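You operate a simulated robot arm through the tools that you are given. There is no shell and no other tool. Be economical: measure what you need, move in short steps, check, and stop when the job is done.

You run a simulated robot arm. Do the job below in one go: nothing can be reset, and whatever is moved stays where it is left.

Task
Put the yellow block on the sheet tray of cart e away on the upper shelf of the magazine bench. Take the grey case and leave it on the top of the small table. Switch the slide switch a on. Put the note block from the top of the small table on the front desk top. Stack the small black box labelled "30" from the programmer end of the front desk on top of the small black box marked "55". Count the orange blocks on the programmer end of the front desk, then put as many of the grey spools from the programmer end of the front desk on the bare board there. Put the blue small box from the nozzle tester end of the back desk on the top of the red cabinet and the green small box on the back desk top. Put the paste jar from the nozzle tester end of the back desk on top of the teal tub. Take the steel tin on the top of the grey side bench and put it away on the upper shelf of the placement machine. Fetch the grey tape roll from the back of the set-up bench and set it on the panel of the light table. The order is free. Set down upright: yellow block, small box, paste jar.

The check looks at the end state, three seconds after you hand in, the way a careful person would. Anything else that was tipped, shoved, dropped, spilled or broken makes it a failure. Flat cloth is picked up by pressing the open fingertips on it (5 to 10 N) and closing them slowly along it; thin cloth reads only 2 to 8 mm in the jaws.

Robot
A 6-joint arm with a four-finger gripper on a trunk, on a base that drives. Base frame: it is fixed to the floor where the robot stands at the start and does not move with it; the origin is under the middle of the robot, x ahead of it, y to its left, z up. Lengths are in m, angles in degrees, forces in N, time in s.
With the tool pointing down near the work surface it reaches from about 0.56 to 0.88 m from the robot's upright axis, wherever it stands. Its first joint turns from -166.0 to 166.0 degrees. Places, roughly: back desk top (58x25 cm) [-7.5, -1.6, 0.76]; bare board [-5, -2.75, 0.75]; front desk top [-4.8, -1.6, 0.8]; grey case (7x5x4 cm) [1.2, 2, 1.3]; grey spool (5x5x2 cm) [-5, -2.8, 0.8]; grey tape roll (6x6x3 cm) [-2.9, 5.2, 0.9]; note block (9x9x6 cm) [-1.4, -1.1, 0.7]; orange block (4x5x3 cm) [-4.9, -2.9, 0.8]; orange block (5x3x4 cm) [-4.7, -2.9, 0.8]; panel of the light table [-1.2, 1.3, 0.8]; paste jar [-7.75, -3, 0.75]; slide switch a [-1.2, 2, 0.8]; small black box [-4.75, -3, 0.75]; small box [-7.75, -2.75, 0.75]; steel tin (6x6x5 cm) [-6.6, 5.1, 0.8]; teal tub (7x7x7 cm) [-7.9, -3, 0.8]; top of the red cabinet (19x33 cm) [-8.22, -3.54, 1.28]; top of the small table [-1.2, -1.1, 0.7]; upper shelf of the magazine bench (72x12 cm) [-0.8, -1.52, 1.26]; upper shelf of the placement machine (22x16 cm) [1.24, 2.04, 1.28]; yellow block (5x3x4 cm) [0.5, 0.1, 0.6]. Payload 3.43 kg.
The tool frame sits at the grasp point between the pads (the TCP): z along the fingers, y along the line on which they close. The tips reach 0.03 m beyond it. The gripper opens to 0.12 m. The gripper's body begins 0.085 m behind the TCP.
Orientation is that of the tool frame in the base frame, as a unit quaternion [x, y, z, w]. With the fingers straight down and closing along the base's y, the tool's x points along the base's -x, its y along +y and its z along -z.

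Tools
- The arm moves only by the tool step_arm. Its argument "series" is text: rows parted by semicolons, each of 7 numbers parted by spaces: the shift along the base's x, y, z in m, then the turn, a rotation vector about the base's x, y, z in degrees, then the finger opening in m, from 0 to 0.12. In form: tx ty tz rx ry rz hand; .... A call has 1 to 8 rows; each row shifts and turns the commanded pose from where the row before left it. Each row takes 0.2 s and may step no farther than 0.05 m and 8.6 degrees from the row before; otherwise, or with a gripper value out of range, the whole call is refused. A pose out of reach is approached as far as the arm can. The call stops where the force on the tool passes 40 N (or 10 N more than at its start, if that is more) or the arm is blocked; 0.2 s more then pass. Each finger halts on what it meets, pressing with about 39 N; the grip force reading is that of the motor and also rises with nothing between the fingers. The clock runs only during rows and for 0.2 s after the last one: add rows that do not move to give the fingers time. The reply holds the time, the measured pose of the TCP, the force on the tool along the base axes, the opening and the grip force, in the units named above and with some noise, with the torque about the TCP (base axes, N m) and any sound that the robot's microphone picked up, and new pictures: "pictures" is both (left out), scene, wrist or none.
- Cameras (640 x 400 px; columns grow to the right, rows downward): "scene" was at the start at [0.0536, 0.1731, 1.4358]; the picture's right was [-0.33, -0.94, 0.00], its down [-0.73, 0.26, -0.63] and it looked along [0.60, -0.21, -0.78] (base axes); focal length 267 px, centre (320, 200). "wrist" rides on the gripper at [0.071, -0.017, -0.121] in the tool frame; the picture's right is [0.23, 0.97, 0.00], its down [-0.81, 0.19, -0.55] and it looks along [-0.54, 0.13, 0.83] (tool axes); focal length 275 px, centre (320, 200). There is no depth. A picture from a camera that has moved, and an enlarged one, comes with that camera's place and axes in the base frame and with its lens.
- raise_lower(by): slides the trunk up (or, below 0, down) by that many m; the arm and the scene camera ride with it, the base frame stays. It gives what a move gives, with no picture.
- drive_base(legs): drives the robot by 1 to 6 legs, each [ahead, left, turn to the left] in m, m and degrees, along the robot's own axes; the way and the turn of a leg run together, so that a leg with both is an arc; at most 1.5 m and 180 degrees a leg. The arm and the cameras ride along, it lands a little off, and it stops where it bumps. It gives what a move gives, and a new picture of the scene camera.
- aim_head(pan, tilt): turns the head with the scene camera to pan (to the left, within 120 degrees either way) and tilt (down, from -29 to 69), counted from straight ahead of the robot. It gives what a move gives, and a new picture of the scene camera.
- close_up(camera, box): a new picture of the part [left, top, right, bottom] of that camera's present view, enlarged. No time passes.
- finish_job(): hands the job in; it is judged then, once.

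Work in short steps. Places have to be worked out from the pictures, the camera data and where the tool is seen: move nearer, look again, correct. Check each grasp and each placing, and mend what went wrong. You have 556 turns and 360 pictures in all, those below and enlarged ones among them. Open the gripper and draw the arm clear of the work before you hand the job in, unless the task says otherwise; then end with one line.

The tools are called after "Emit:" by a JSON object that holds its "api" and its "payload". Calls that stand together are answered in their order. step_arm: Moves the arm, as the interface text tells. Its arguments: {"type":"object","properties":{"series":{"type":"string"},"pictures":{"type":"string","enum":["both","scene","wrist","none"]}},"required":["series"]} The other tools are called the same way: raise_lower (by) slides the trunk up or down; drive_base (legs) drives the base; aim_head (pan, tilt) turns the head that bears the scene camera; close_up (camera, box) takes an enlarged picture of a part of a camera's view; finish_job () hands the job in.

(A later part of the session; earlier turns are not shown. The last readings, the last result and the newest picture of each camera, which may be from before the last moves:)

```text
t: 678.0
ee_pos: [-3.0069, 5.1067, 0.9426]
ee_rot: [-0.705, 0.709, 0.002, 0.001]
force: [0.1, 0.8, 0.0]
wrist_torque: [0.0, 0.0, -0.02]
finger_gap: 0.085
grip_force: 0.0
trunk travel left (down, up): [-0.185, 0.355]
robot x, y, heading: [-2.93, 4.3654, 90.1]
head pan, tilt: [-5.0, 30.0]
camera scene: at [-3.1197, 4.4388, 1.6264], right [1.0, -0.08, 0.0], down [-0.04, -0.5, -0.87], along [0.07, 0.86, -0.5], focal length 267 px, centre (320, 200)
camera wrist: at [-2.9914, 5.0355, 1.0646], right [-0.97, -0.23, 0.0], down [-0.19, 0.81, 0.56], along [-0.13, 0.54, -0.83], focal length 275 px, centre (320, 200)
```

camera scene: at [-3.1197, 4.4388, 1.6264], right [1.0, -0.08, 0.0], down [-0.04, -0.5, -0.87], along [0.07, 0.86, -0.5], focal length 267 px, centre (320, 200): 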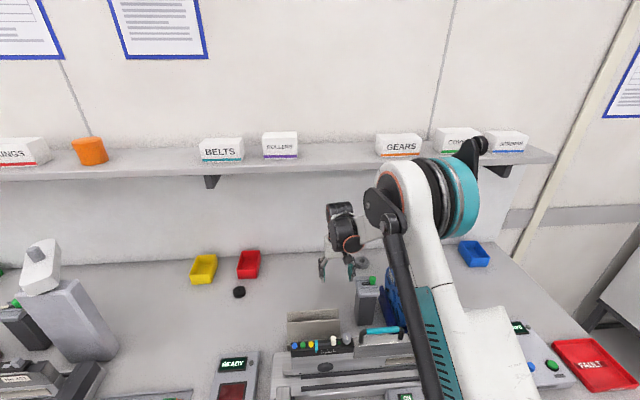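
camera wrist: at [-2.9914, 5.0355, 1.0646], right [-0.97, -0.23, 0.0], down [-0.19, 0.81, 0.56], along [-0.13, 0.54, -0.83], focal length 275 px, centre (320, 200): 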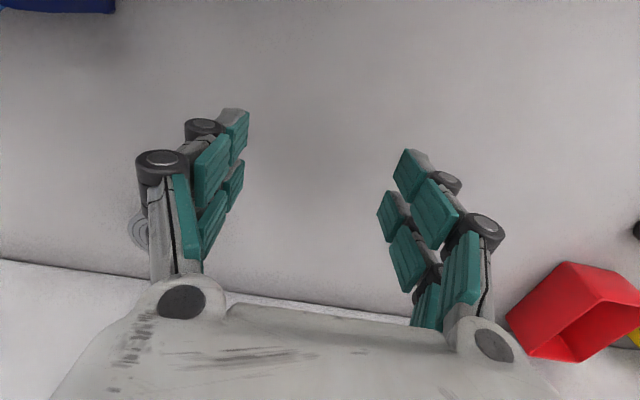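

Move forward to y=5.16 (behind the reels), then across in x.

Emit:
{"api": "step_arm", "payload": {"series": "0 0.03 0 0 0 0 0.085; 0 0.025 0 0 0 0 0.085; 0.04 0.005 0 0 0 0 0.085; 0.04 0 0 0 0 0 0.085; 0.038 0 0 0 0 0 0.085"}}

```text
t: 679.2
ee_pos: [-2.8871, 5.1655, 0.943]
ee_rot: [-0.705, 0.709, 0.001, 0.002]
force: [-0.7, -1.6, -0.2]
wrist_torque: [-0.02, -0.03, -0.03]
finger_gap: 0.085
grip_force: 0.0
trunk travel left (down, up): [-0.185, 0.355]
robot x, y, heading: [-2.9296, 4.3698, 90.2]
head pan, tilt: [-5.0, 30.0]
camera scene: at [-3.1194, 4.438, 1.6265], right [1.0, -0.08, 0.0], down [-0.04, -0.5, -0.87], along [0.07, 0.86, -0.5], focal length 267 px, centre (320, 200)
camera wrist: at [-2.8712, 5.0935, 1.0639], right [-0.97, -0.23, 0.0], down [-0.19, 0.81, 0.56], along [-0.13, 0.54, -0.83], focal length 275 px, centre (320, 200)
```

scene: 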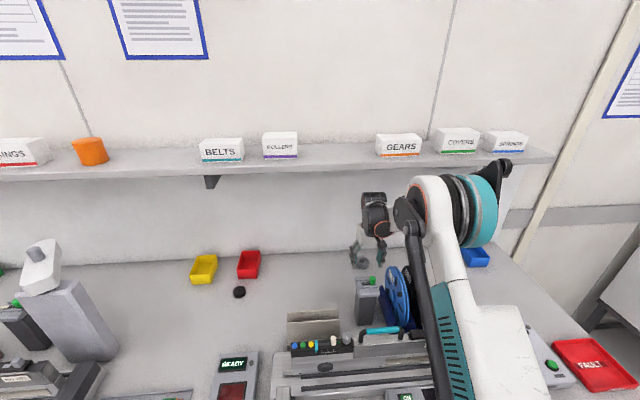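
wrist: 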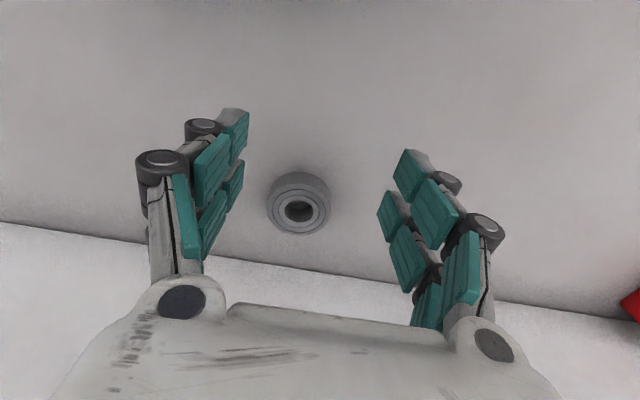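

Roll centre (−2.885, 5.224). Move +0.058 in y, then down to 0.90 gently.

Emit:
{"api": "step_arm", "payload": {"series": "0.001 0.03 0 0 0 0 0.085; 0.001 0.028 0 0 0 0 0.085; 0 0 -0.025 0 0 0 0.085; 0 0 -0.012 0 0 0 0.085; 0 0 0 0 0 0 0.085"}}

```text
t: 680.4
ee_pos: [-2.8856, 5.2239, 0.905]
ee_rot: [-0.705, 0.709, 0.002, 0.002]
force: [1.1, -0.1, -0.2]
wrist_torque: [-0.02, -0.03, 0.0]
finger_gap: 0.0852
grip_force: 0.0
trunk travel left (down, up): [-0.185, 0.355]
robot x, y, heading: [-2.9246, 4.3721, 90.3]
head pan, tilt: [-5.0, 30.0]
camera scene: at [-3.1194, 4.4381, 1.6265], right [1.0, -0.08, 0.0], down [-0.04, -0.5, -0.87], along [0.07, 0.86, -0.5], focal length 267 px, centre (320, 200)
camera wrist: at [-2.8696, 5.1525, 1.0262], right [-0.97, -0.22, 0.0], down [-0.19, 0.81, 0.56], along [-0.12, 0.54, -0.83], focal length 275 px, centre (320, 200)
```

scene: 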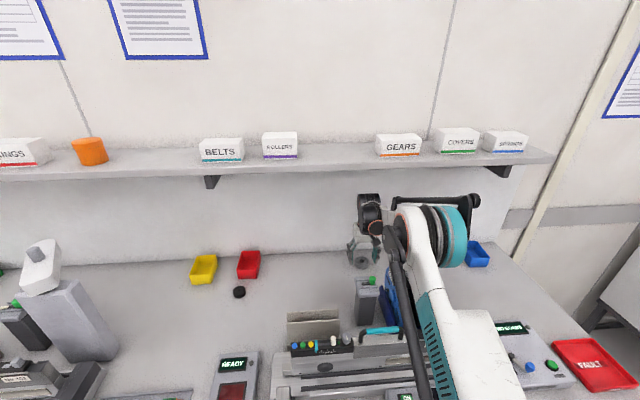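
wrist: 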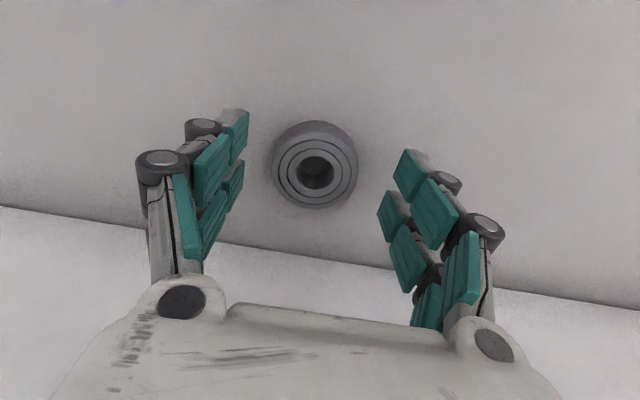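

Nearly centred; shift +5 mm y, lower ~1 cm watching force, then close.

Emit:
{"api": "step_arm", "payload": {"series": "0.001 0.005 -0.004 0 0 0 0.085; 0 0 -0.004 0 0 0 0.085; 0 0 0 0 0 0 0.085", "pictures": "none"}}

Emit:
{"api": "step_arm", "payload": {"series": "0 0 -0.003 0 0 0 0.085; 0 0 0 0 0 0 0.085", "pictures": "none"}}

Emit:
{"api": "step_arm", "payload": {"series": "0 0 -0.003 0 0 0 0.085; 0 0 0 0 0 0 0.085", "pictures": "wrist"}}

```text
t: 681.2
ee_pos: [-2.885, 5.2295, 0.8977]
ee_rot: [-0.705, 0.709, 0.002, 0.002]
force: [-0.1, 1.2, 0.3]
wrist_torque: [0.01, 0.0, -0.01]
finger_gap: 0.085
grip_force: 0.2
trunk travel left (down, up): [-0.185, 0.355]
robot x, y, heading: [-2.9299, 4.3733, 90.2]
head pan, tilt: [-5.0, 30.0]
```

```text
t: 681.8
ee_pos: [-2.8844, 5.2297, 0.8949]
ee_rot: [-0.706, 0.709, 0.002, 0.003]
force: [-0.2, -0.4, -0.3]
wrist_torque: [-0.01, -0.01, -0.03]
finger_gap: 0.0848
grip_force: 0.0
trunk travel left (down, up): [-0.185, 0.355]
robot x, y, heading: [-2.9299, 4.3662, 90.0]
head pan, tilt: [-5.0, 30.0]
```

```text
t: 682.4
ee_pos: [-2.8857, 5.2293, 0.8922]
ee_rot: [-0.705, 0.709, 0.002, 0.002]
force: [-0.3, 0.0, 0.9]
wrist_torque: [-0.05, 0.02, -0.03]
finger_gap: 0.0848
grip_force: 0.0
trunk travel left (down, up): [-0.185, 0.355]
robot x, y, heading: [-2.9282, 4.3718, 90.3]
head pan, tilt: [-5.0, 30.0]
camera wrist: at [-2.8697, 5.1574, 1.0137], right [-0.97, -0.22, 0.0], down [-0.19, 0.81, 0.56], along [-0.12, 0.54, -0.83], focal length 275 px, centre (320, 200)
```

wrist: 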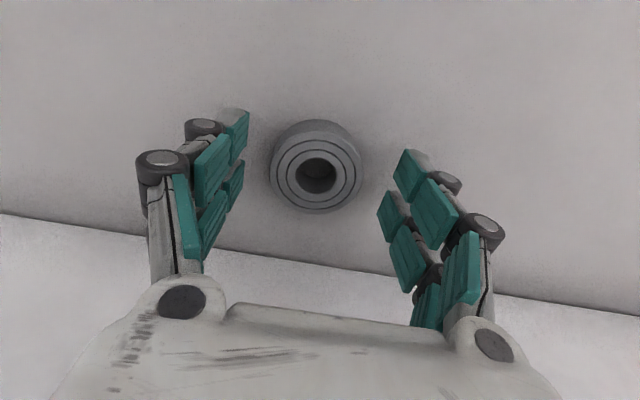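

Roll top may be nearer 0.856; continue lowering stepwise.

Emit:
{"api": "step_arm", "payload": {"series": "0 0 -0.004 0 0 0 0.085; 0 0 -0.004 0 0 0 0.085; 0 0 0 0 0 0 0.085", "pictures": "none"}}

Emit:
{"api": "step_arm", "payload": {"series": "0 0 -0.003 0 0 0 0.085; 0 0 -0.003 0 0 0 0.085; 0 0 0 0 0 0 0.085", "pictures": "wrist"}}

```text
t: 683.2
ee_pos: [-2.8852, 5.2295, 0.8844]
ee_rot: [-0.705, 0.709, 0.002, 0.002]
force: [-0.3, -0.6, -0.2]
wrist_torque: [0.0, 0.0, 0.0]
finger_gap: 0.0848
grip_force: 0.2
trunk travel left (down, up): [-0.185, 0.355]
robot x, y, heading: [-2.9257, 4.3688, 90.0]
head pan, tilt: [-5.0, 30.0]
```

```text
t: 684.0
ee_pos: [-2.8867, 5.23, 0.8774]
ee_rot: [-0.705, 0.709, 0.001, 0.002]
force: [0.0, 0.0, 0.5]
wrist_torque: [0.02, 0.01, -0.03]
finger_gap: 0.0849
grip_force: 0.2
trunk travel left (down, up): [-0.185, 0.355]
robot x, y, heading: [-2.9283, 4.367, 90.1]
head pan, tilt: [-5.0, 30.0]
camera wrist: at [-2.8704, 5.158, 0.9989], right [-0.97, -0.22, 0.0], down [-0.19, 0.81, 0.56], along [-0.12, 0.54, -0.83], focal length 275 px, centre (320, 200)
```

wrist: 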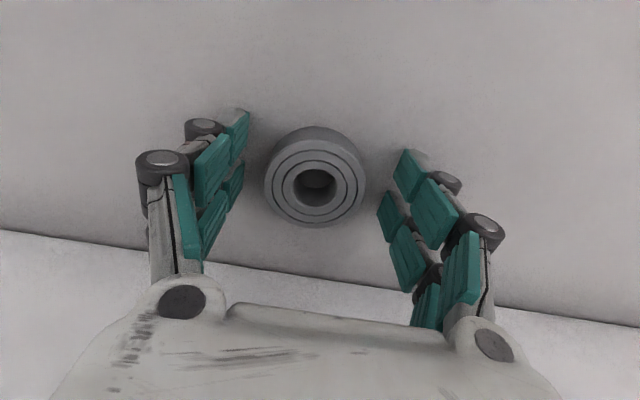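

The roll's top is now level with the TCP. Close.

Emit:
{"api": "step_arm", "payload": {"series": "0 0 0.001 0 0 0 0.085; 0 0 0 0 0 0 0.04; 0 0 0 0 0 0 0.04; 0 0 0 0 0 0 0.04; 0 0 0 0 0 0 0.04", "pictures": "wrist"}}

```text
t: 685.2
ee_pos: [-2.8868, 5.2301, 0.8802]
ee_rot: [-0.706, 0.708, 0.002, 0.002]
force: [0.1, 0.2, 0.5]
wrist_torque: [0.06, -0.02, 0.04]
finger_gap: 0.0541
grip_force: 39.6
trunk travel left (down, up): [-0.185, 0.355]
robot x, y, heading: [-2.9289, 4.3684, 90.0]
head pan, tilt: [-5.0, 30.0]
camera wrist: at [-2.8704, 5.158, 1.0007], right [-0.97, -0.22, 0.0], down [-0.19, 0.81, 0.56], along [-0.12, 0.54, -0.83], focal length 275 px, centre (320, 200)
```

wrist: 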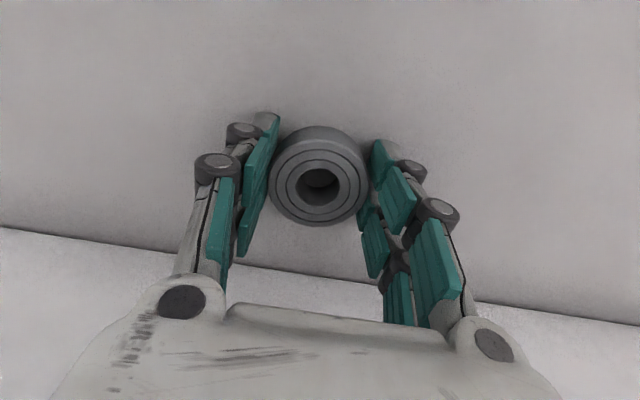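

Gripped (54 mm). Retrace: lift 6 cm, back to y 5.165, across to x −3.03, then out to y 5.05.

Emit:
{"api": "step_arm", "payload": {"series": "0 0 0.03 0 0 0 0.04; 0 0 0.03 0 0 0 0.04; 0 -0.03 0 0 0 0 0.04; 0 -0.03 0 0 0 0 0.04; -0.045 0 0 0 0 0 0.04; -0.045 0 0 0 0 0 0.04; -0.045 0 0 0 0 0 0.04"}}

Emit:
{"api": "step_arm", "payload": {"series": "-0.01 -0.04 0 0 0 0 0.04; 0 -0.045 0 0 0 0 0.04; 0 -0.04 0.02 0 0 0 0.04; 0 0 0.04 0 0 0 0.04; 0 0 0.04 0 0 0 0.04"}}

```text
t: 686.8
ee_pos: [-3.0222, 5.1675, 0.9401]
ee_rot: [-0.705, 0.71, 0.002, 0.001]
force: [0.0, -0.6, 0.8]
wrist_torque: [-0.02, 0.04, -0.02]
finger_gap: 0.0541
grip_force: 39.1
trunk travel left (down, up): [-0.185, 0.355]
robot x, y, heading: [-2.9319, 4.3715, 90.1]
head pan, tilt: [-5.0, 30.0]
camera scene: at [-3.1194, 4.4379, 1.6265], right [1.0, -0.08, 0.0], down [-0.04, -0.5, -0.87], along [0.07, 0.86, -0.5], focal length 267 px, centre (320, 200)
camera wrist: at [-3.0054, 5.0949, 1.0616], right [-0.97, -0.22, 0.0], down [-0.19, 0.81, 0.56], along [-0.12, 0.54, -0.83], focal length 275 px, centre (320, 200)
```

scene: 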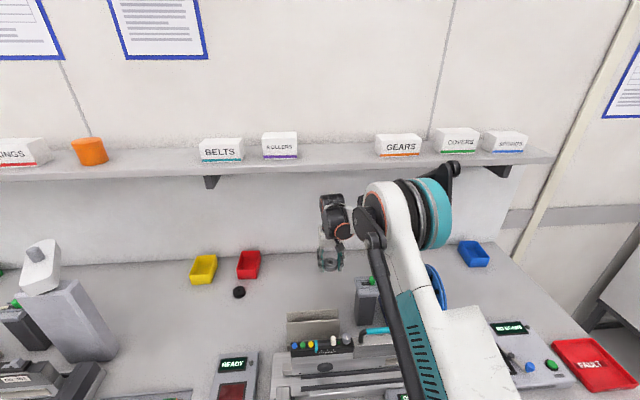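
wrist: 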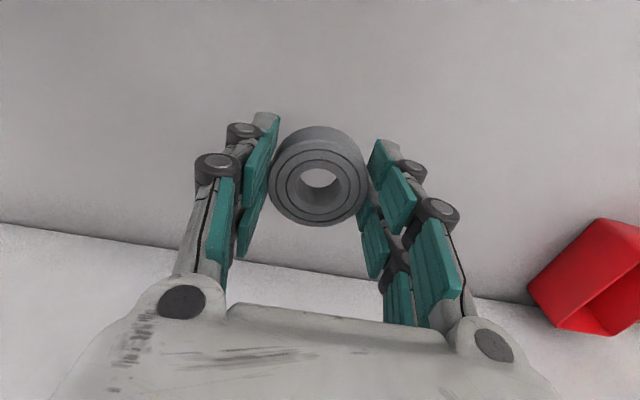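

```text
t: 688.0
ee_pos: [-3.0346, 5.0427, 1.0379]
ee_rot: [-0.705, 0.709, 0.002, 0.002]
force: [0.1, 0.2, -1.3]
wrist_torque: [-0.02, -0.02, 0.0]
finger_gap: 0.0542
grip_force: 38.8
trunk travel left (down, up): [-0.185, 0.355]
robot x, y, heading: [-2.9284, 4.3671, 90.0]
head pan, tilt: [-5.0, 30.0]
camera scene: at [-3.1195, 4.4379, 1.6265], right [1.0, -0.08, 0.0], down [-0.04, -0.5, -0.87], along [0.07, 0.86, -0.5], focal length 267 px, centre (320, 200)
camera wrist: at [-3.0179, 4.9709, 1.1592], right [-0.97, -0.22, 0.0], down [-0.19, 0.81, 0.56], along [-0.12, 0.54, -0.83], focal length 275 px, centre (320, 200)
```

scene: 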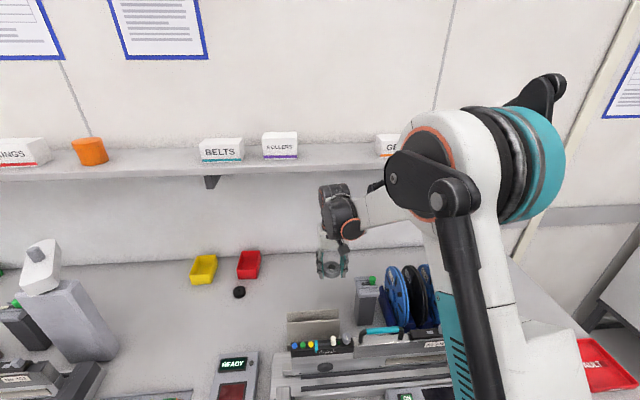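
wrist: 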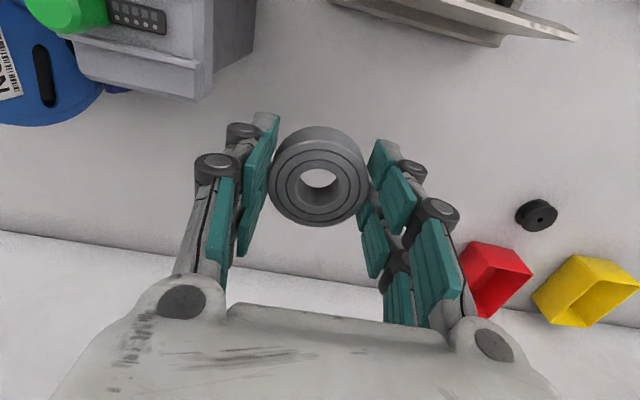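

Out cleanly. Raise, back off, turn east and move to the west side of the light-table bench.

Emit:
{"api": "raise_lower", "payload": {"by": 0.33}}

Emit:
{"api": "drive_base", "payload": {"legs": [[-0.6, 0, 0], [0, 0, -90], [0.9, 0, 0]]}}

Emit:
{"api": "aim_head", "payload": {"pan": -70, "tilt": 35}}

```text
t: 691.2
ee_pos: [-3.0338, 5.0428, 1.3681]
ee_rot: [-0.705, 0.71, 0.002, 0.003]
force: [0.1, 0.0, 0.2]
wrist_torque: [0.0, -0.04, 0.0]
finger_gap: 0.0539
grip_force: 39.2
trunk travel left (down, up): [-0.515, 0.025]
robot x, y, heading: [-2.9276, 4.3696, 90.2]
head pan, tilt: [-5.0, 30.0]
```

```text
t: 702.8
ee_pos: [-1.348, 3.8849, 1.3679]
ee_rot: [0.004, 1.0, 0.0, 0.002]
force: [0.4, -0.5, -0.7]
wrist_torque: [0.02, -0.01, 0.02]
finger_gap: 0.0537
grip_force: 39.0
trunk travel left (down, up): [-0.515, 0.025]
robot x, y, heading: [-2.022, 3.78, 0.5]
head pan, tilt: [-5.0, 30.0]
camera scene: at [-1.9499, 3.971, 1.9564], right [-0.08, -1.0, 0.0], down [-0.5, 0.04, -0.87], along [0.86, -0.07, -0.5], focal length 267 px, centre (320, 200)
```

scene: 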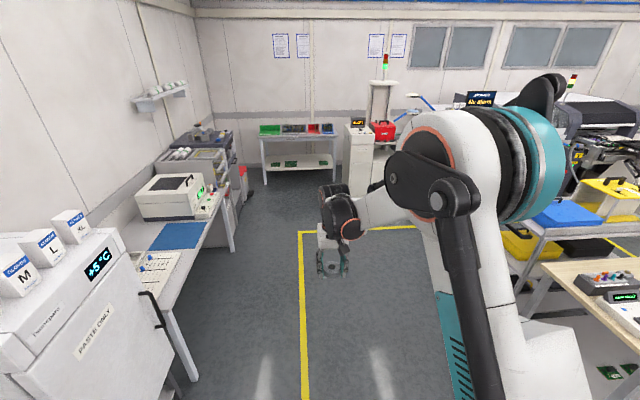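

```text
t: 704.1
ee_pos: [-1.3491, 3.8848, 1.3668]
ee_rot: [0.003, 1.0, 0.001, 0.002]
force: [1.1, -0.6, -0.5]
wrist_torque: [0.01, 0.01, 0.0]
finger_gap: 0.054
grip_force: 39.2
trunk travel left (down, up): [-0.515, 0.025]
robot x, y, heading: [-2.0226, 3.7832, 0.1]
head pan, tilt: [-70.0, 35.0]
camera scene: at [-2.0103, 3.896, 1.9487], right [-0.94, -0.35, 0.0], down [-0.2, 0.54, -0.82], along [0.28, -0.77, -0.57], focal length 267 px, centre (320, 200)
```

scene: 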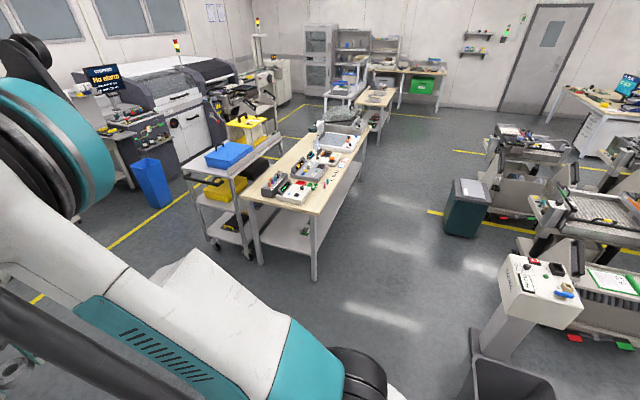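

The lane is clear. Drive south to y≈1.4 on the bench's west side.

Emit:
{"api": "drive_base", "payload": {"legs": [[0, -1.2, 0], [0, -1.15, 0]]}}

Emit:
{"api": "aim_head", "payload": {"pan": 0, "tilt": 45}}

```text
t: 715.8
ee_pos: [-1.3921, 1.4739, 1.3679]
ee_rot: [0.029, 1.0, 0.0, 0.003]
force: [-0.3, 0.2, -0.3]
wrist_torque: [0.02, -0.01, 0.02]
finger_gap: 0.0539
grip_force: 39.1
trunk travel left (down, up): [-0.515, 0.025]
robot x, y, heading: [-2.07, 1.3994, -2.5]
head pan, tilt: [-70.0, 35.0]
camera scene: at [-2.0529, 1.5184, 1.9487], right [-0.95, -0.3, 0.0], down [-0.17, 0.55, -0.82], along [0.24, -0.78, -0.57], focal length 267 px, centre (320, 200)
```

scene: 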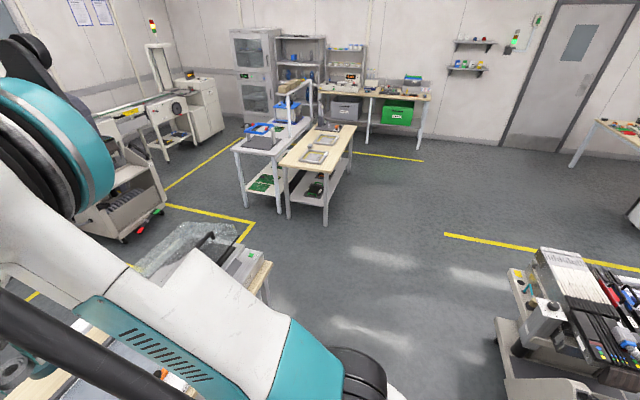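

```text
t: 717.2
ee_pos: [-1.3922, 1.4746, 1.3686]
ee_rot: [0.029, 1.0, 0.0, 0.002]
force: [1.0, -0.2, -0.3]
wrist_torque: [0.02, 0.03, -0.01]
finger_gap: 0.0539
grip_force: 39.2
trunk travel left (down, up): [-0.515, 0.025]
robot x, y, heading: [-2.0712, 1.4026, -2.2]
head pan, tilt: [0.0, 45.0]
camera scene: at [-1.9978, 1.5992, 1.9339], right [-0.05, -1.0, 0.0], down [-0.71, 0.03, -0.71], along [0.71, -0.03, -0.71], focal length 267 px, centre (320, 200)
```

scene: 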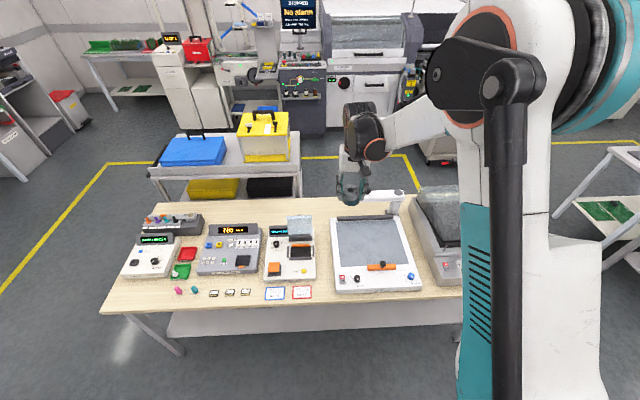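

Light table panel centre ≈(−1.19, 1.317). Zoom on panel and on the device with slide switches.

Emit:
{"api": "close_up", "payload": {"camera": "scene", "box": [190, 215, 270, 285]}}

Emit:
{"api": "close_up", "payload": {"camera": "scene", "box": [300, 180, 460, 300]}}

```text
5.71 times, centred on (230, 250) of scene
camera zoom: at [-1.9978, 1.5992, 1.9339], right [-0.05, -1.0, 0.0], down [-0.71, 0.03, -0.71], along [0.71, -0.03, -0.71], focal length 1524 px, centre (834, -86)
```

zoom: 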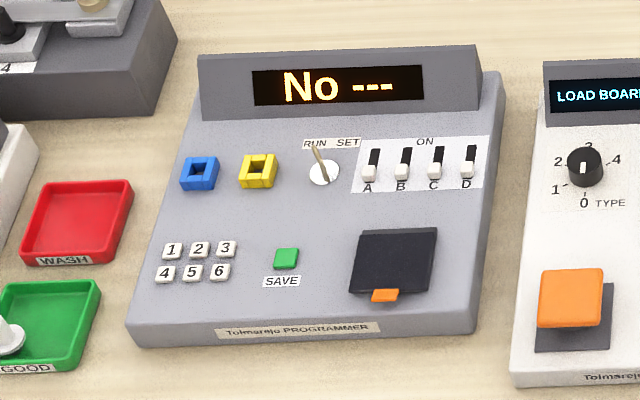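

```text
3.33 times, centred on (380, 240) of scene
camera zoom: at [-1.9978, 1.5992, 1.9339], right [-0.05, -1.0, 0.0], down [-0.71, 0.03, -0.71], along [0.71, -0.03, -0.71], focal length 889 px, centre (120, 67)
```

zoom: 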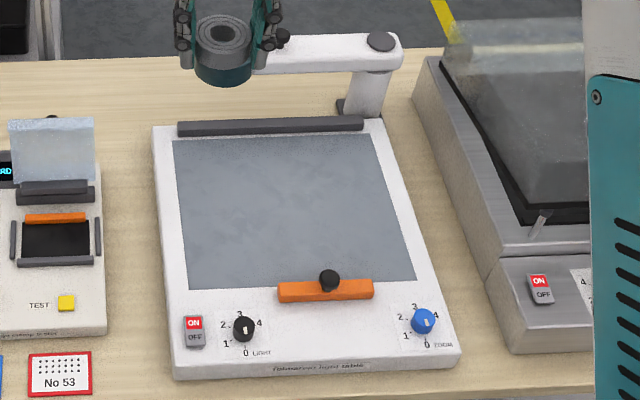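

Switch A is the leftmost of A–D, knob at the off (near) end; ON is away from me (+x). First place the roll: drive 0.1 nearer and move above the panel at (−1.22, 1.345).

Emit:
{"api": "drive_base", "payload": {"legs": [[0.1, 0, 2.2]]}}

Emit:
{"api": "step_arm", "payload": {"series": "0.015 -0.036 0 0 0 0 0.04; 0.015 -0.036 0 0 0 0 0.04; 0.015 -0.036 0 0 0 0 0.04; 0.015 -0.036 0 0 0 0 0.04", "pictures": "both"}}

```text
t: 718.4
ee_pos: [-1.2952, 1.4968, 1.3678]
ee_rot: [0.009, 1.0, 0.0, 0.001]
force: [1.2, -0.4, 0.0]
wrist_torque: [0.02, 0.05, 0.02]
finger_gap: 0.0538
grip_force: 39.0
trunk travel left (down, up): [-0.515, 0.025]
robot x, y, heading: [-1.9697, 1.4069, -0.5]
head pan, tilt: [0.0, 45.0]
camera scene: at [-1.904, 1.599, 1.9337], right [-0.01, -1.0, 0.0], down [-0.71, 0.01, -0.71], along [0.71, -0.01, -0.71], focal length 267 px, centre (320, 200)
```

scene: 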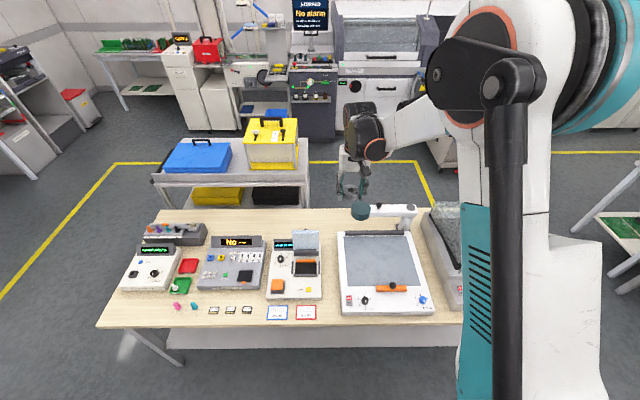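

```text
t: 719.4
ee_pos: [-1.2352, 1.3492, 1.3674]
ee_rot: [0.01, 1.0, 0.001, 0.003]
force: [0.5, 0.6, -1.0]
wrist_torque: [0.06, 0.03, -0.02]
finger_gap: 0.0539
grip_force: 39.3
trunk travel left (down, up): [-0.515, 0.025]
robot x, y, heading: [-1.9653, 1.3995, -0.6]
head pan, tilt: [0.0, 45.0]
camera scene: at [-1.9052, 1.5975, 1.9339], right [-0.01, -1.0, 0.0], down [-0.71, 0.01, -0.71], along [0.71, -0.01, -0.71], focal length 267 px, centre (320, 200)
camera wrist: at [-1.3075, 1.3336, 1.4895], right [-0.21, 0.98, 0.0], down [0.81, 0.18, 0.56], along [0.54, 0.12, -0.83], focal length 275 px, centre (320, 200)
```

scene: 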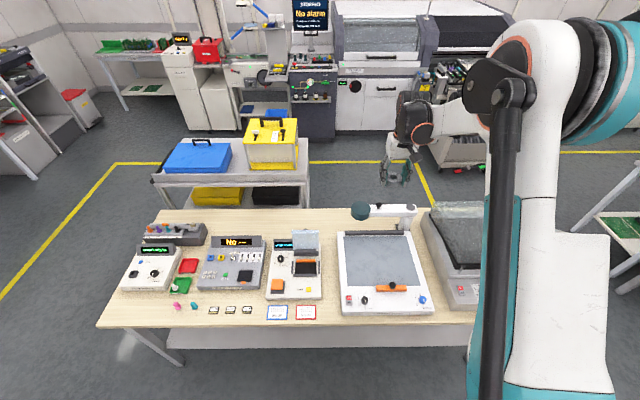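
wrist: 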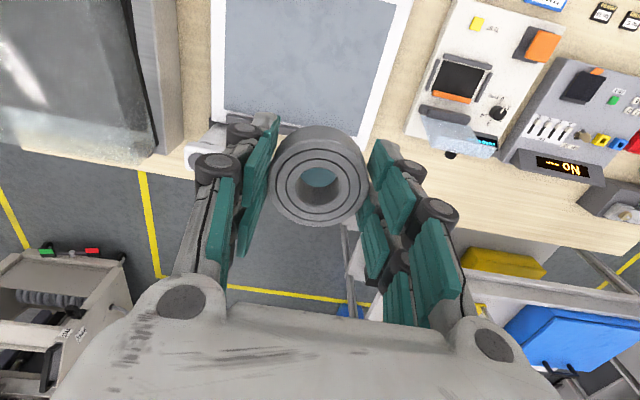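

Magnifier head is at (−1.04, 1.39, 0.99), well clear of the tool. Lower the trunk 0.4, then to contact.

Emit:
{"api": "raise_lower", "payload": {"by": -0.4}}

Emit:
{"api": "step_arm", "payload": {"series": "0 0.003 -0.045 0 0 0 0.04; 0 0 -0.045 0 0 0 0.04; 0 0 0 0 0 0 0.04"}}

```text
t: 723.2
ee_pos: [-1.2358, 1.351, 0.9681]
ee_rot: [0.01, 1.0, 0.0, 0.002]
force: [0.2, 0.2, 0.0]
wrist_torque: [-0.01, 0.01, 0.0]
finger_gap: 0.0542
grip_force: 39.5
trunk travel left (down, up): [-0.115, 0.425]
robot x, y, heading: [-1.972, 1.3978, -0.7]
head pan, tilt: [0.0, 45.0]
```

```text
t: 724.0
ee_pos: [-1.2346, 1.3534, 0.8787]
ee_rot: [0.01, 1.0, 0.0, 0.001]
force: [-0.5, 0.2, -0.5]
wrist_torque: [0.02, 0.03, 0.02]
finger_gap: 0.0537
grip_force: 38.7
trunk travel left (down, up): [-0.115, 0.425]
robot x, y, heading: [-1.9721, 1.4014, -0.2]
head pan, tilt: [0.0, 45.0]
camera scene: at [-1.9058, 1.5988, 1.5339], right [-0.01, -1.0, 0.0], down [-0.71, 0.01, -0.71], along [0.71, -0.01, -0.71], focal length 267 px, centre (320, 200)
camera wrist: at [-1.3074, 1.3378, 1.0002], right [-0.21, 0.98, 0.0], down [0.81, 0.18, 0.56], along [0.54, 0.12, -0.83], focal length 275 px, centre (320, 200)
```

scene: 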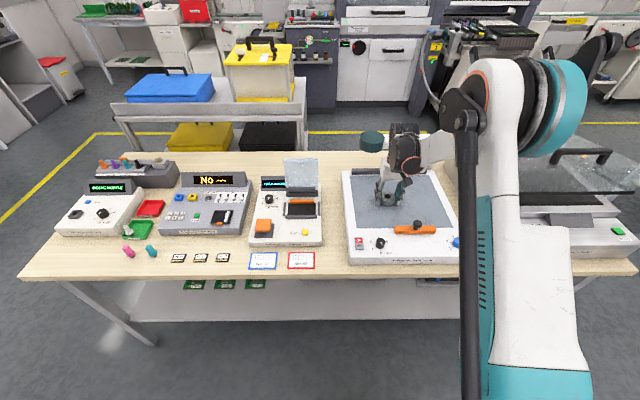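
wrist: 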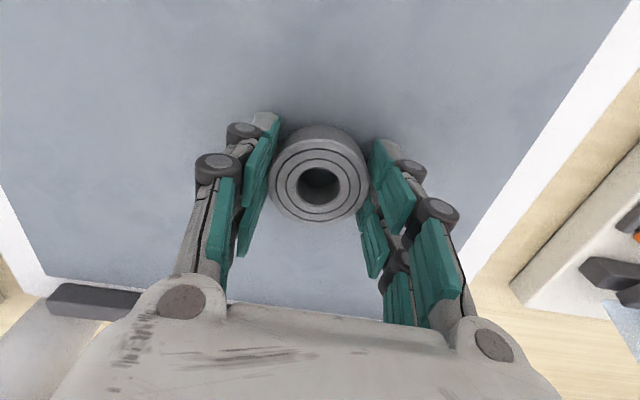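

Over the panel. Lower in small steps.

Emit:
{"api": "step_arm", "payload": {"series": "0 0 -0.01 0 0 0 0.04; 0 0 -0.005 0 0 0 0.04; 0 0 -0.004 0 0 0 0.04; 0 0 -0.003 0 0 0 0.04; 0 0 0 0 0 0 0.04", "pictures": "none"}}

Emit:
{"api": "step_arm", "payload": {"series": "0 0 -0.003 0 0 0 0.04; 0 0 -0.003 0 0 0 0.04; 0 0 0 0 0 0 0.04", "pictures": "none"}}

Emit:
{"api": "step_arm", "payload": {"series": "0 0 -0.003 0 0 0 0.04; 0 0 -0.002 0 0 0 0.04; 0 0 0 0 0 0 0.04", "pictures": "wrist"}}

```text
t: 724.4
ee_pos: [-1.2346, 1.353, 0.8747]
ee_rot: [0.01, 1.0, 0.0, 0.005]
force: [-4.1, 0.3, 22.2]
wrist_torque: [0.06, 0.31, -0.02]
finger_gap: 0.0538
grip_force: 39.4
trunk travel left (down, up): [-0.115, 0.425]
robot x, y, heading: [-1.9705, 1.4027, -0.5]
head pan, tilt: [0.0, 45.0]
stopped in row 2: the force on the tool passed its limit at 51 N (the readings are from after the stop); the commanded pose is now the measured one
```

```text
t: 724.8
ee_pos: [-1.2351, 1.3528, 0.8746]
ee_rot: [0.01, 1.0, 0.0, 0.005]
force: [-6.3, 0.0, 25.0]
wrist_torque: [0.05, 0.51, -0.01]
finger_gap: 0.054
grip_force: 38.8
trunk travel left (down, up): [-0.115, 0.425]
robot x, y, heading: [-1.9681, 1.4002, -0.4]
head pan, tilt: [0.0, 45.0]
stopped in row 1: the force on the tool passed its limit at 46 N (the readings are from after the stop); the commanded pose is now the measured one
```

```text
t: 725.1
ee_pos: [-1.2347, 1.3534, 0.8732]
ee_rot: [0.01, 1.0, 0.0, 0.005]
force: [-6.8, 1.2, 25.2]
wrist_torque: [0.08, 0.51, -0.01]
finger_gap: 0.0541
grip_force: 38.9
trunk travel left (down, up): [-0.115, 0.425]
robot x, y, heading: [-1.9705, 1.404, -0.6]
head pan, tilt: [0.0, 45.0]
stopped in row 1: the force on the tool passed its limit at 46 N (the readings are from after the stop); the commanded pose is now the measured one
camera wrist: at [-1.3085, 1.338, 0.9949], right [-0.21, 0.98, 0.0], down [0.81, 0.18, 0.56], along [0.55, 0.12, -0.83], focal length 275 px, centre (320, 200)
```

wrist: 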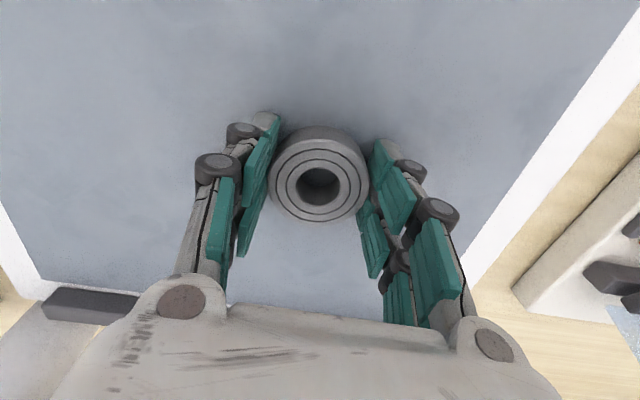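

In contact with the panel (z≈0.843). Ease, open, rise.

Emit:
{"api": "step_arm", "payload": {"series": "0 0 0.003 0 0 0 0.054; 0 0 0 0 0 0 0.07; 0 0 0 0 0 0 0.08; 0 0 0.04 0 0 0 0.08; 0 0 0.05 0 0 0 0.08; 0 0 0.05 0 0 0 0.08; 0 0 0.05 0 0 0 0.08"}}

```text
t: 726.7
ee_pos: [-1.2338, 1.353, 1.0636]
ee_rot: [0.01, 1.0, 0.0, 0.004]
force: [0.0, -0.2, -1.0]
wrist_torque: [0.0, 0.03, 0.02]
finger_gap: 0.08
grip_force: 0.0
trunk travel left (down, up): [-0.115, 0.425]
robot x, y, heading: [-1.9728, 1.3995, -0.4]
head pan, tilt: [0.0, 45.0]
camera scene: at [-1.9066, 1.5989, 1.5339], right [-0.01, -1.0, 0.0], down [-0.71, 0.01, -0.71], along [0.71, -0.01, -0.71], focal length 267 px, centre (320, 200)
camera wrist: at [-1.3072, 1.338, 1.1835], right [-0.21, 0.98, 0.0], down [0.81, 0.18, 0.56], along [0.55, 0.12, -0.83], focal length 275 px, centre (320, 200)
```

scene: 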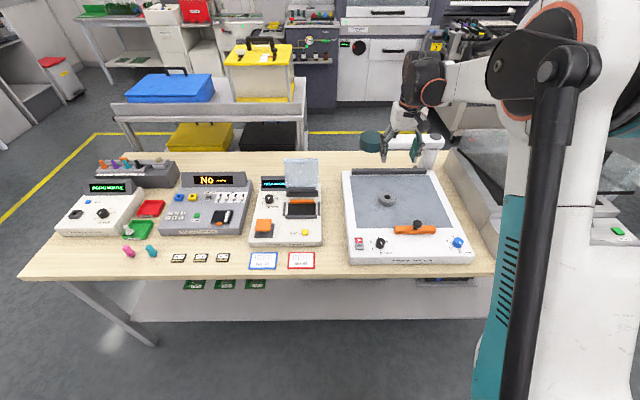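
wrist: 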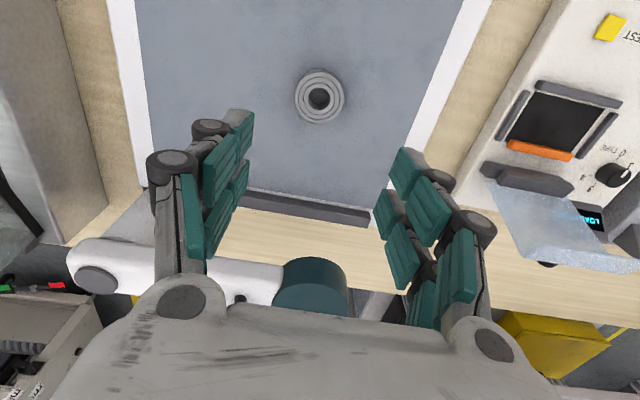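

Roll sits on the panel. Now the switch: raise 0.2 and slide left to y≈1.93.

Emit:
{"api": "raise_lower", "payload": {"by": 0.25}}

Emit:
{"api": "drive_base", "payload": {"legs": [[0, 0.53, 0.4]]}}

Emit:
{"api": "aim_head", "payload": {"pan": 0, "tilt": 55}}

Emit:
{"api": "close_up", "payload": {"camera": "wrist", "box": [0, 0, 640, 400]}}

```text
t: 729.3
ee_pos: [-1.2337, 1.3541, 1.3119]
ee_rot: [0.009, 1.0, 0.001, 0.004]
force: [-0.6, 0.1, 0.0]
wrist_torque: [-0.02, 0.0, 0.03]
finger_gap: 0.0802
grip_force: 0.1
trunk travel left (down, up): [-0.365, 0.175]
robot x, y, heading: [-1.9721, 1.3979, -0.6]
head pan, tilt: [0.0, 45.0]
```

```text
t: 732.4
ee_pos: [-1.228, 1.8826, 1.3115]
ee_rot: [0.009, 1.0, 0.0, 0.004]
force: [0.1, 0.7, 0.4]
wrist_torque: [0.0, -0.02, 0.01]
finger_gap: 0.0799
grip_force: 0.0
trunk travel left (down, up): [-0.365, 0.175]
robot x, y, heading: [-1.968, 1.9228, -0.6]
head pan, tilt: [0.0, 45.0]
camera scene: at [-1.9021, 2.1253, 1.7837], right [-0.01, -1.0, 0.0], down [-0.71, 0.01, -0.71], along [0.71, -0.01, -0.71], focal length 267 px, centre (320, 200)
```

scene: 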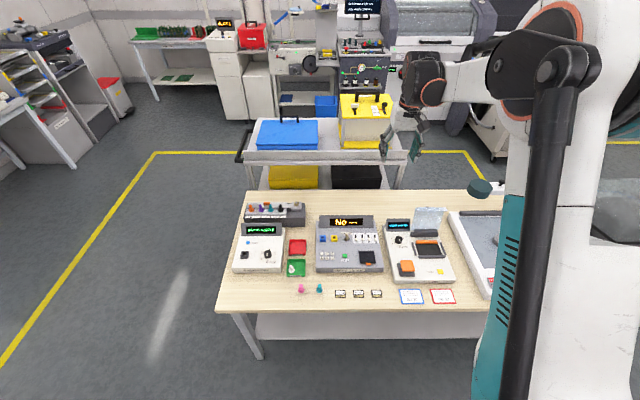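

```text
t: 733.1
ee_pos: [-1.2287, 1.8803, 1.3137]
ee_rot: [0.008, 1.0, 0.0, 0.004]
force: [0.2, 0.1, -0.4]
wrist_torque: [0.02, 0.01, -0.02]
finger_gap: 0.0799
grip_force: 0.1
trunk travel left (down, up): [-0.365, 0.175]
robot x, y, heading: [-1.9667, 1.9258, -0.6]
head pan, tilt: [0.0, 55.0]
camera scene: at [-1.9113, 2.1246, 1.7705], right [-0.01, -1.0, 0.0], down [-0.82, 0.01, -0.57], along [0.57, 0.0, -0.82], focal length 267 px, centre (320, 200)
```

scene: 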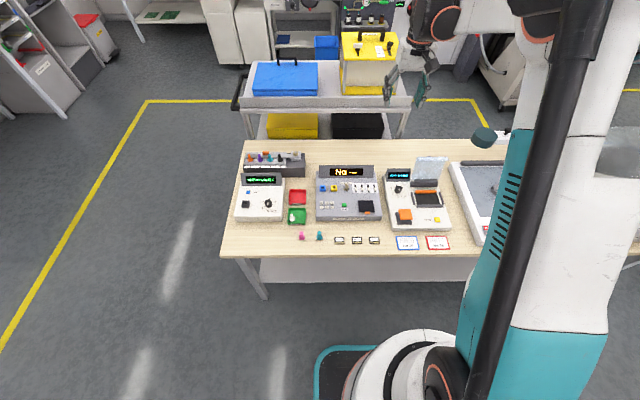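

```text
1.00 times, centred on (320, 200) of wrist (not enlarged: the box is as wide or as high as the picture)
camera zoom: at [-1.3021, 1.865, 1.4329], right [-0.21, 0.98, 0.0], down [0.81, 0.18, 0.56], along [0.55, 0.12, -0.83], focal length 275 px, centre (320, 200)
```

zoom: 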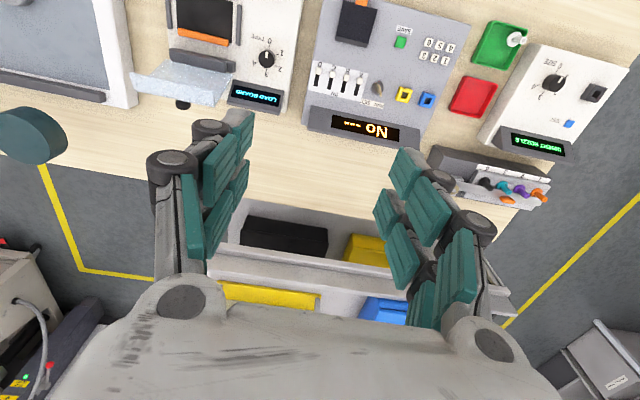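

Zoom both cameras on the switches.

Emit:
{"api": "close_up", "payload": {"camera": "wrist", "box": [296, 40, 456, 140]}}

Emit:
{"api": "close_up", "payload": {"camera": "scene", "box": [310, 160, 390, 222]}}

```text
4.00 times, centred on (376, 90) of wrist
camera zoom: at [-1.3021, 1.865, 1.4329], right [-0.21, 0.98, 0.0], down [0.81, 0.18, 0.56], along [0.55, 0.12, -0.83], focal length 1101 px, centre (96, 640)
```

zoom: 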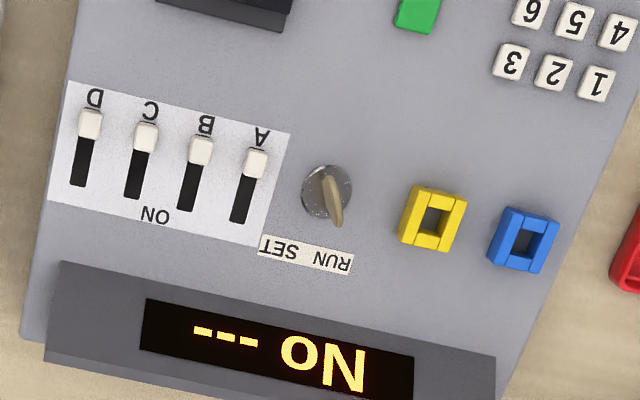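

```text
6.45 times, centred on (350, 191) of scene
camera zoom: at [-1.9113, 2.1246, 1.7705], right [-0.01, -1.0, 0.0], down [-0.82, 0.01, -0.57], along [0.57, 0.0, -0.82], focal length 1720 px, centre (126, 258)
```

zoom: 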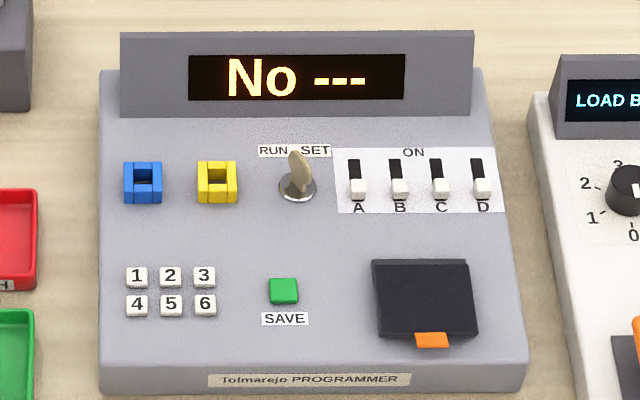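

Switch A's knob: (−1.209, 1.9665, 0.841), ON towards +x, about 2 cm travel. I'll close the fingers, turn the wrist −90° (narrow in y) and come down just behind the knob at x≈−1.24.

Emit:
{"api": "step_arm", "payload": {"series": "-0.002 0.014 0 0 0 -8.3 0; -0.002 0.014 0 0 0 -8.3 0; -0.002 0.014 0 0 0 -8.3 0; -0.002 0.014 0 0 0 -8.3 0; -0.002 0.014 0 0 0 -8.3 0; 0 0.014 0 0 0 -8.3 0", "pictures": "none"}}

Emit:
{"api": "step_arm", "payload": {"series": "0 0 0 0 0 -8.3 0; 0 0 0 0 0 -8.3 0; 0 0 0 0 0 -8.3 0; 0 0 0 0 0 -8.3 0; 0 0 0 0 0 -7.5 0", "pictures": "none"}}

Emit:
{"api": "raise_lower", "payload": {"by": -0.3}}

Emit:
{"api": "close_up", "payload": {"camera": "wrist", "box": [0, 0, 640, 400]}}

```text
t: 734.5
ee_pos: [-1.2386, 1.9644, 1.3122]
ee_rot: [0.429, 0.903, -0.002, 0.004]
force: [1.1, 0.3, -0.5]
wrist_torque: [-0.01, 0.01, 0.01]
finger_gap: 0.0001
grip_force: 33.4
trunk travel left (down, up): [-0.365, 0.175]
robot x, y, heading: [-1.9683, 1.9235, -0.6]
head pan, tilt: [0.0, 55.0]
```

```text
t: 735.7
ee_pos: [-1.2383, 1.9655, 1.3109]
ee_rot: [0.717, 0.697, -0.003, 0.003]
force: [0.1, -0.6, -0.3]
wrist_torque: [-0.02, 0.01, 0.0]
finger_gap: 0.0
grip_force: 32.9
trunk travel left (down, up): [-0.365, 0.175]
robot x, y, heading: [-1.9676, 1.9258, -0.3]
head pan, tilt: [0.0, 55.0]
```

```text
t: 738.7
ee_pos: [-1.2384, 1.9653, 1.0129]
ee_rot: [0.716, 0.698, -0.004, 0.003]
force: [0.0, 0.4, -0.2]
wrist_torque: [0.01, 0.0, -0.01]
finger_gap: 0.0
grip_force: 33.9
trunk travel left (down, up): [-0.065, 0.475]
robot x, y, heading: [-1.9684, 1.9268, -0.3]
head pan, tilt: [0.0, 55.0]
```

```text
1.00 times, centred on (320, 200) of wrist (not enlarged: the box is as wide or as high as the picture)
camera zoom: at [-1.2544, 2.0374, 1.1329], right [0.98, 0.21, 0.0], down [0.17, -0.81, 0.56], along [0.11, -0.55, -0.83], focal length 275 px, centre (320, 200)
```

zoom: 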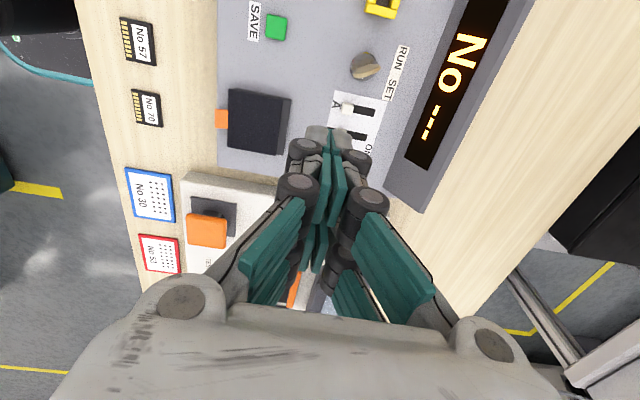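

Knob A aligned (y 1.965). Lower to just above the panel and check.

Emit:
{"api": "step_arm", "payload": {"series": "-0.002 0 -0.045 0 0 0 0; 0 0 -0.045 0 0 0 0; 0 0 -0.04 0 0 0 0"}}

Emit:
{"api": "close_up", "payload": {"camera": "wrist", "box": [240, 60, 400, 180]}}

Emit:
{"api": "close_up", "payload": {"camera": "scene", "box": [310, 60, 470, 180]}}

```text
t: 739.5
ee_pos: [-1.241, 1.964, 0.8826]
ee_rot: [0.716, 0.698, -0.003, 0.003]
force: [-0.5, 0.1, 0.8]
wrist_torque: [-0.02, -0.01, -0.01]
finger_gap: 0.0
grip_force: 33.3
trunk travel left (down, up): [-0.065, 0.475]
robot x, y, heading: [-1.9635, 1.9268, -0.4]
head pan, tilt: [0.0, 55.0]
camera scene: at [-1.9114, 2.1244, 1.4704], right [-0.01, -1.0, 0.0], down [-0.82, 0.01, -0.57], along [0.57, 0.0, -0.82], focal length 267 px, centre (320, 200)
camera wrist: at [-1.2562, 2.0373, 1.0029], right [0.98, 0.21, 0.0], down [0.17, -0.81, 0.56], along [0.11, -0.55, -0.83], focal length 275 px, centre (320, 200)
```

scene: 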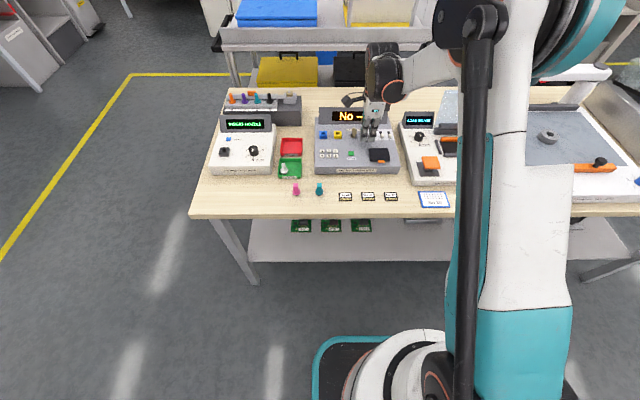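
wrist: 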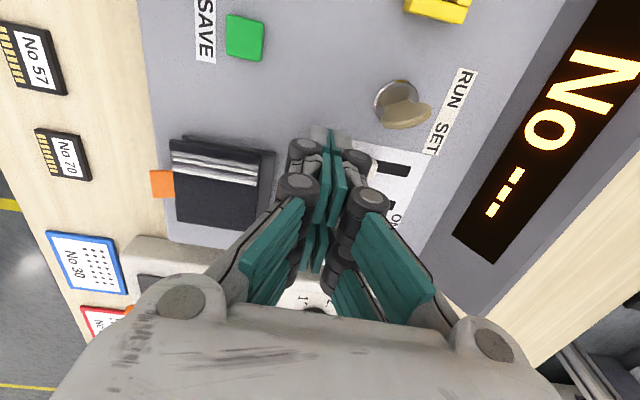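

```text
3.33 times, centred on (320, 120) of wrist
camera zoom: at [-1.2562, 2.0373, 1.0029], right [0.98, 0.21, 0.0], down [0.17, -0.81, 0.56], along [0.11, -0.55, -0.83], focal length 918 px, centre (320, 467)
```

zoom: 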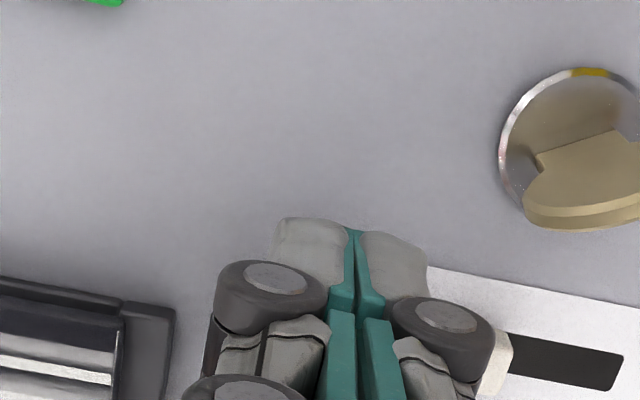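

```text
3.33 times, centred on (390, 120) of scene
camera zoom: at [-1.9114, 2.1244, 1.4704], right [-0.01, -1.0, 0.0], down [-0.82, 0.01, -0.57], along [0.57, 0.0, -0.82], focal length 889 px, centre (87, 467)
```

zoom: 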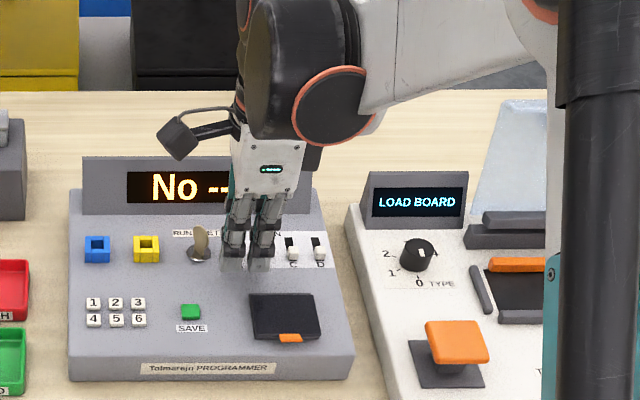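

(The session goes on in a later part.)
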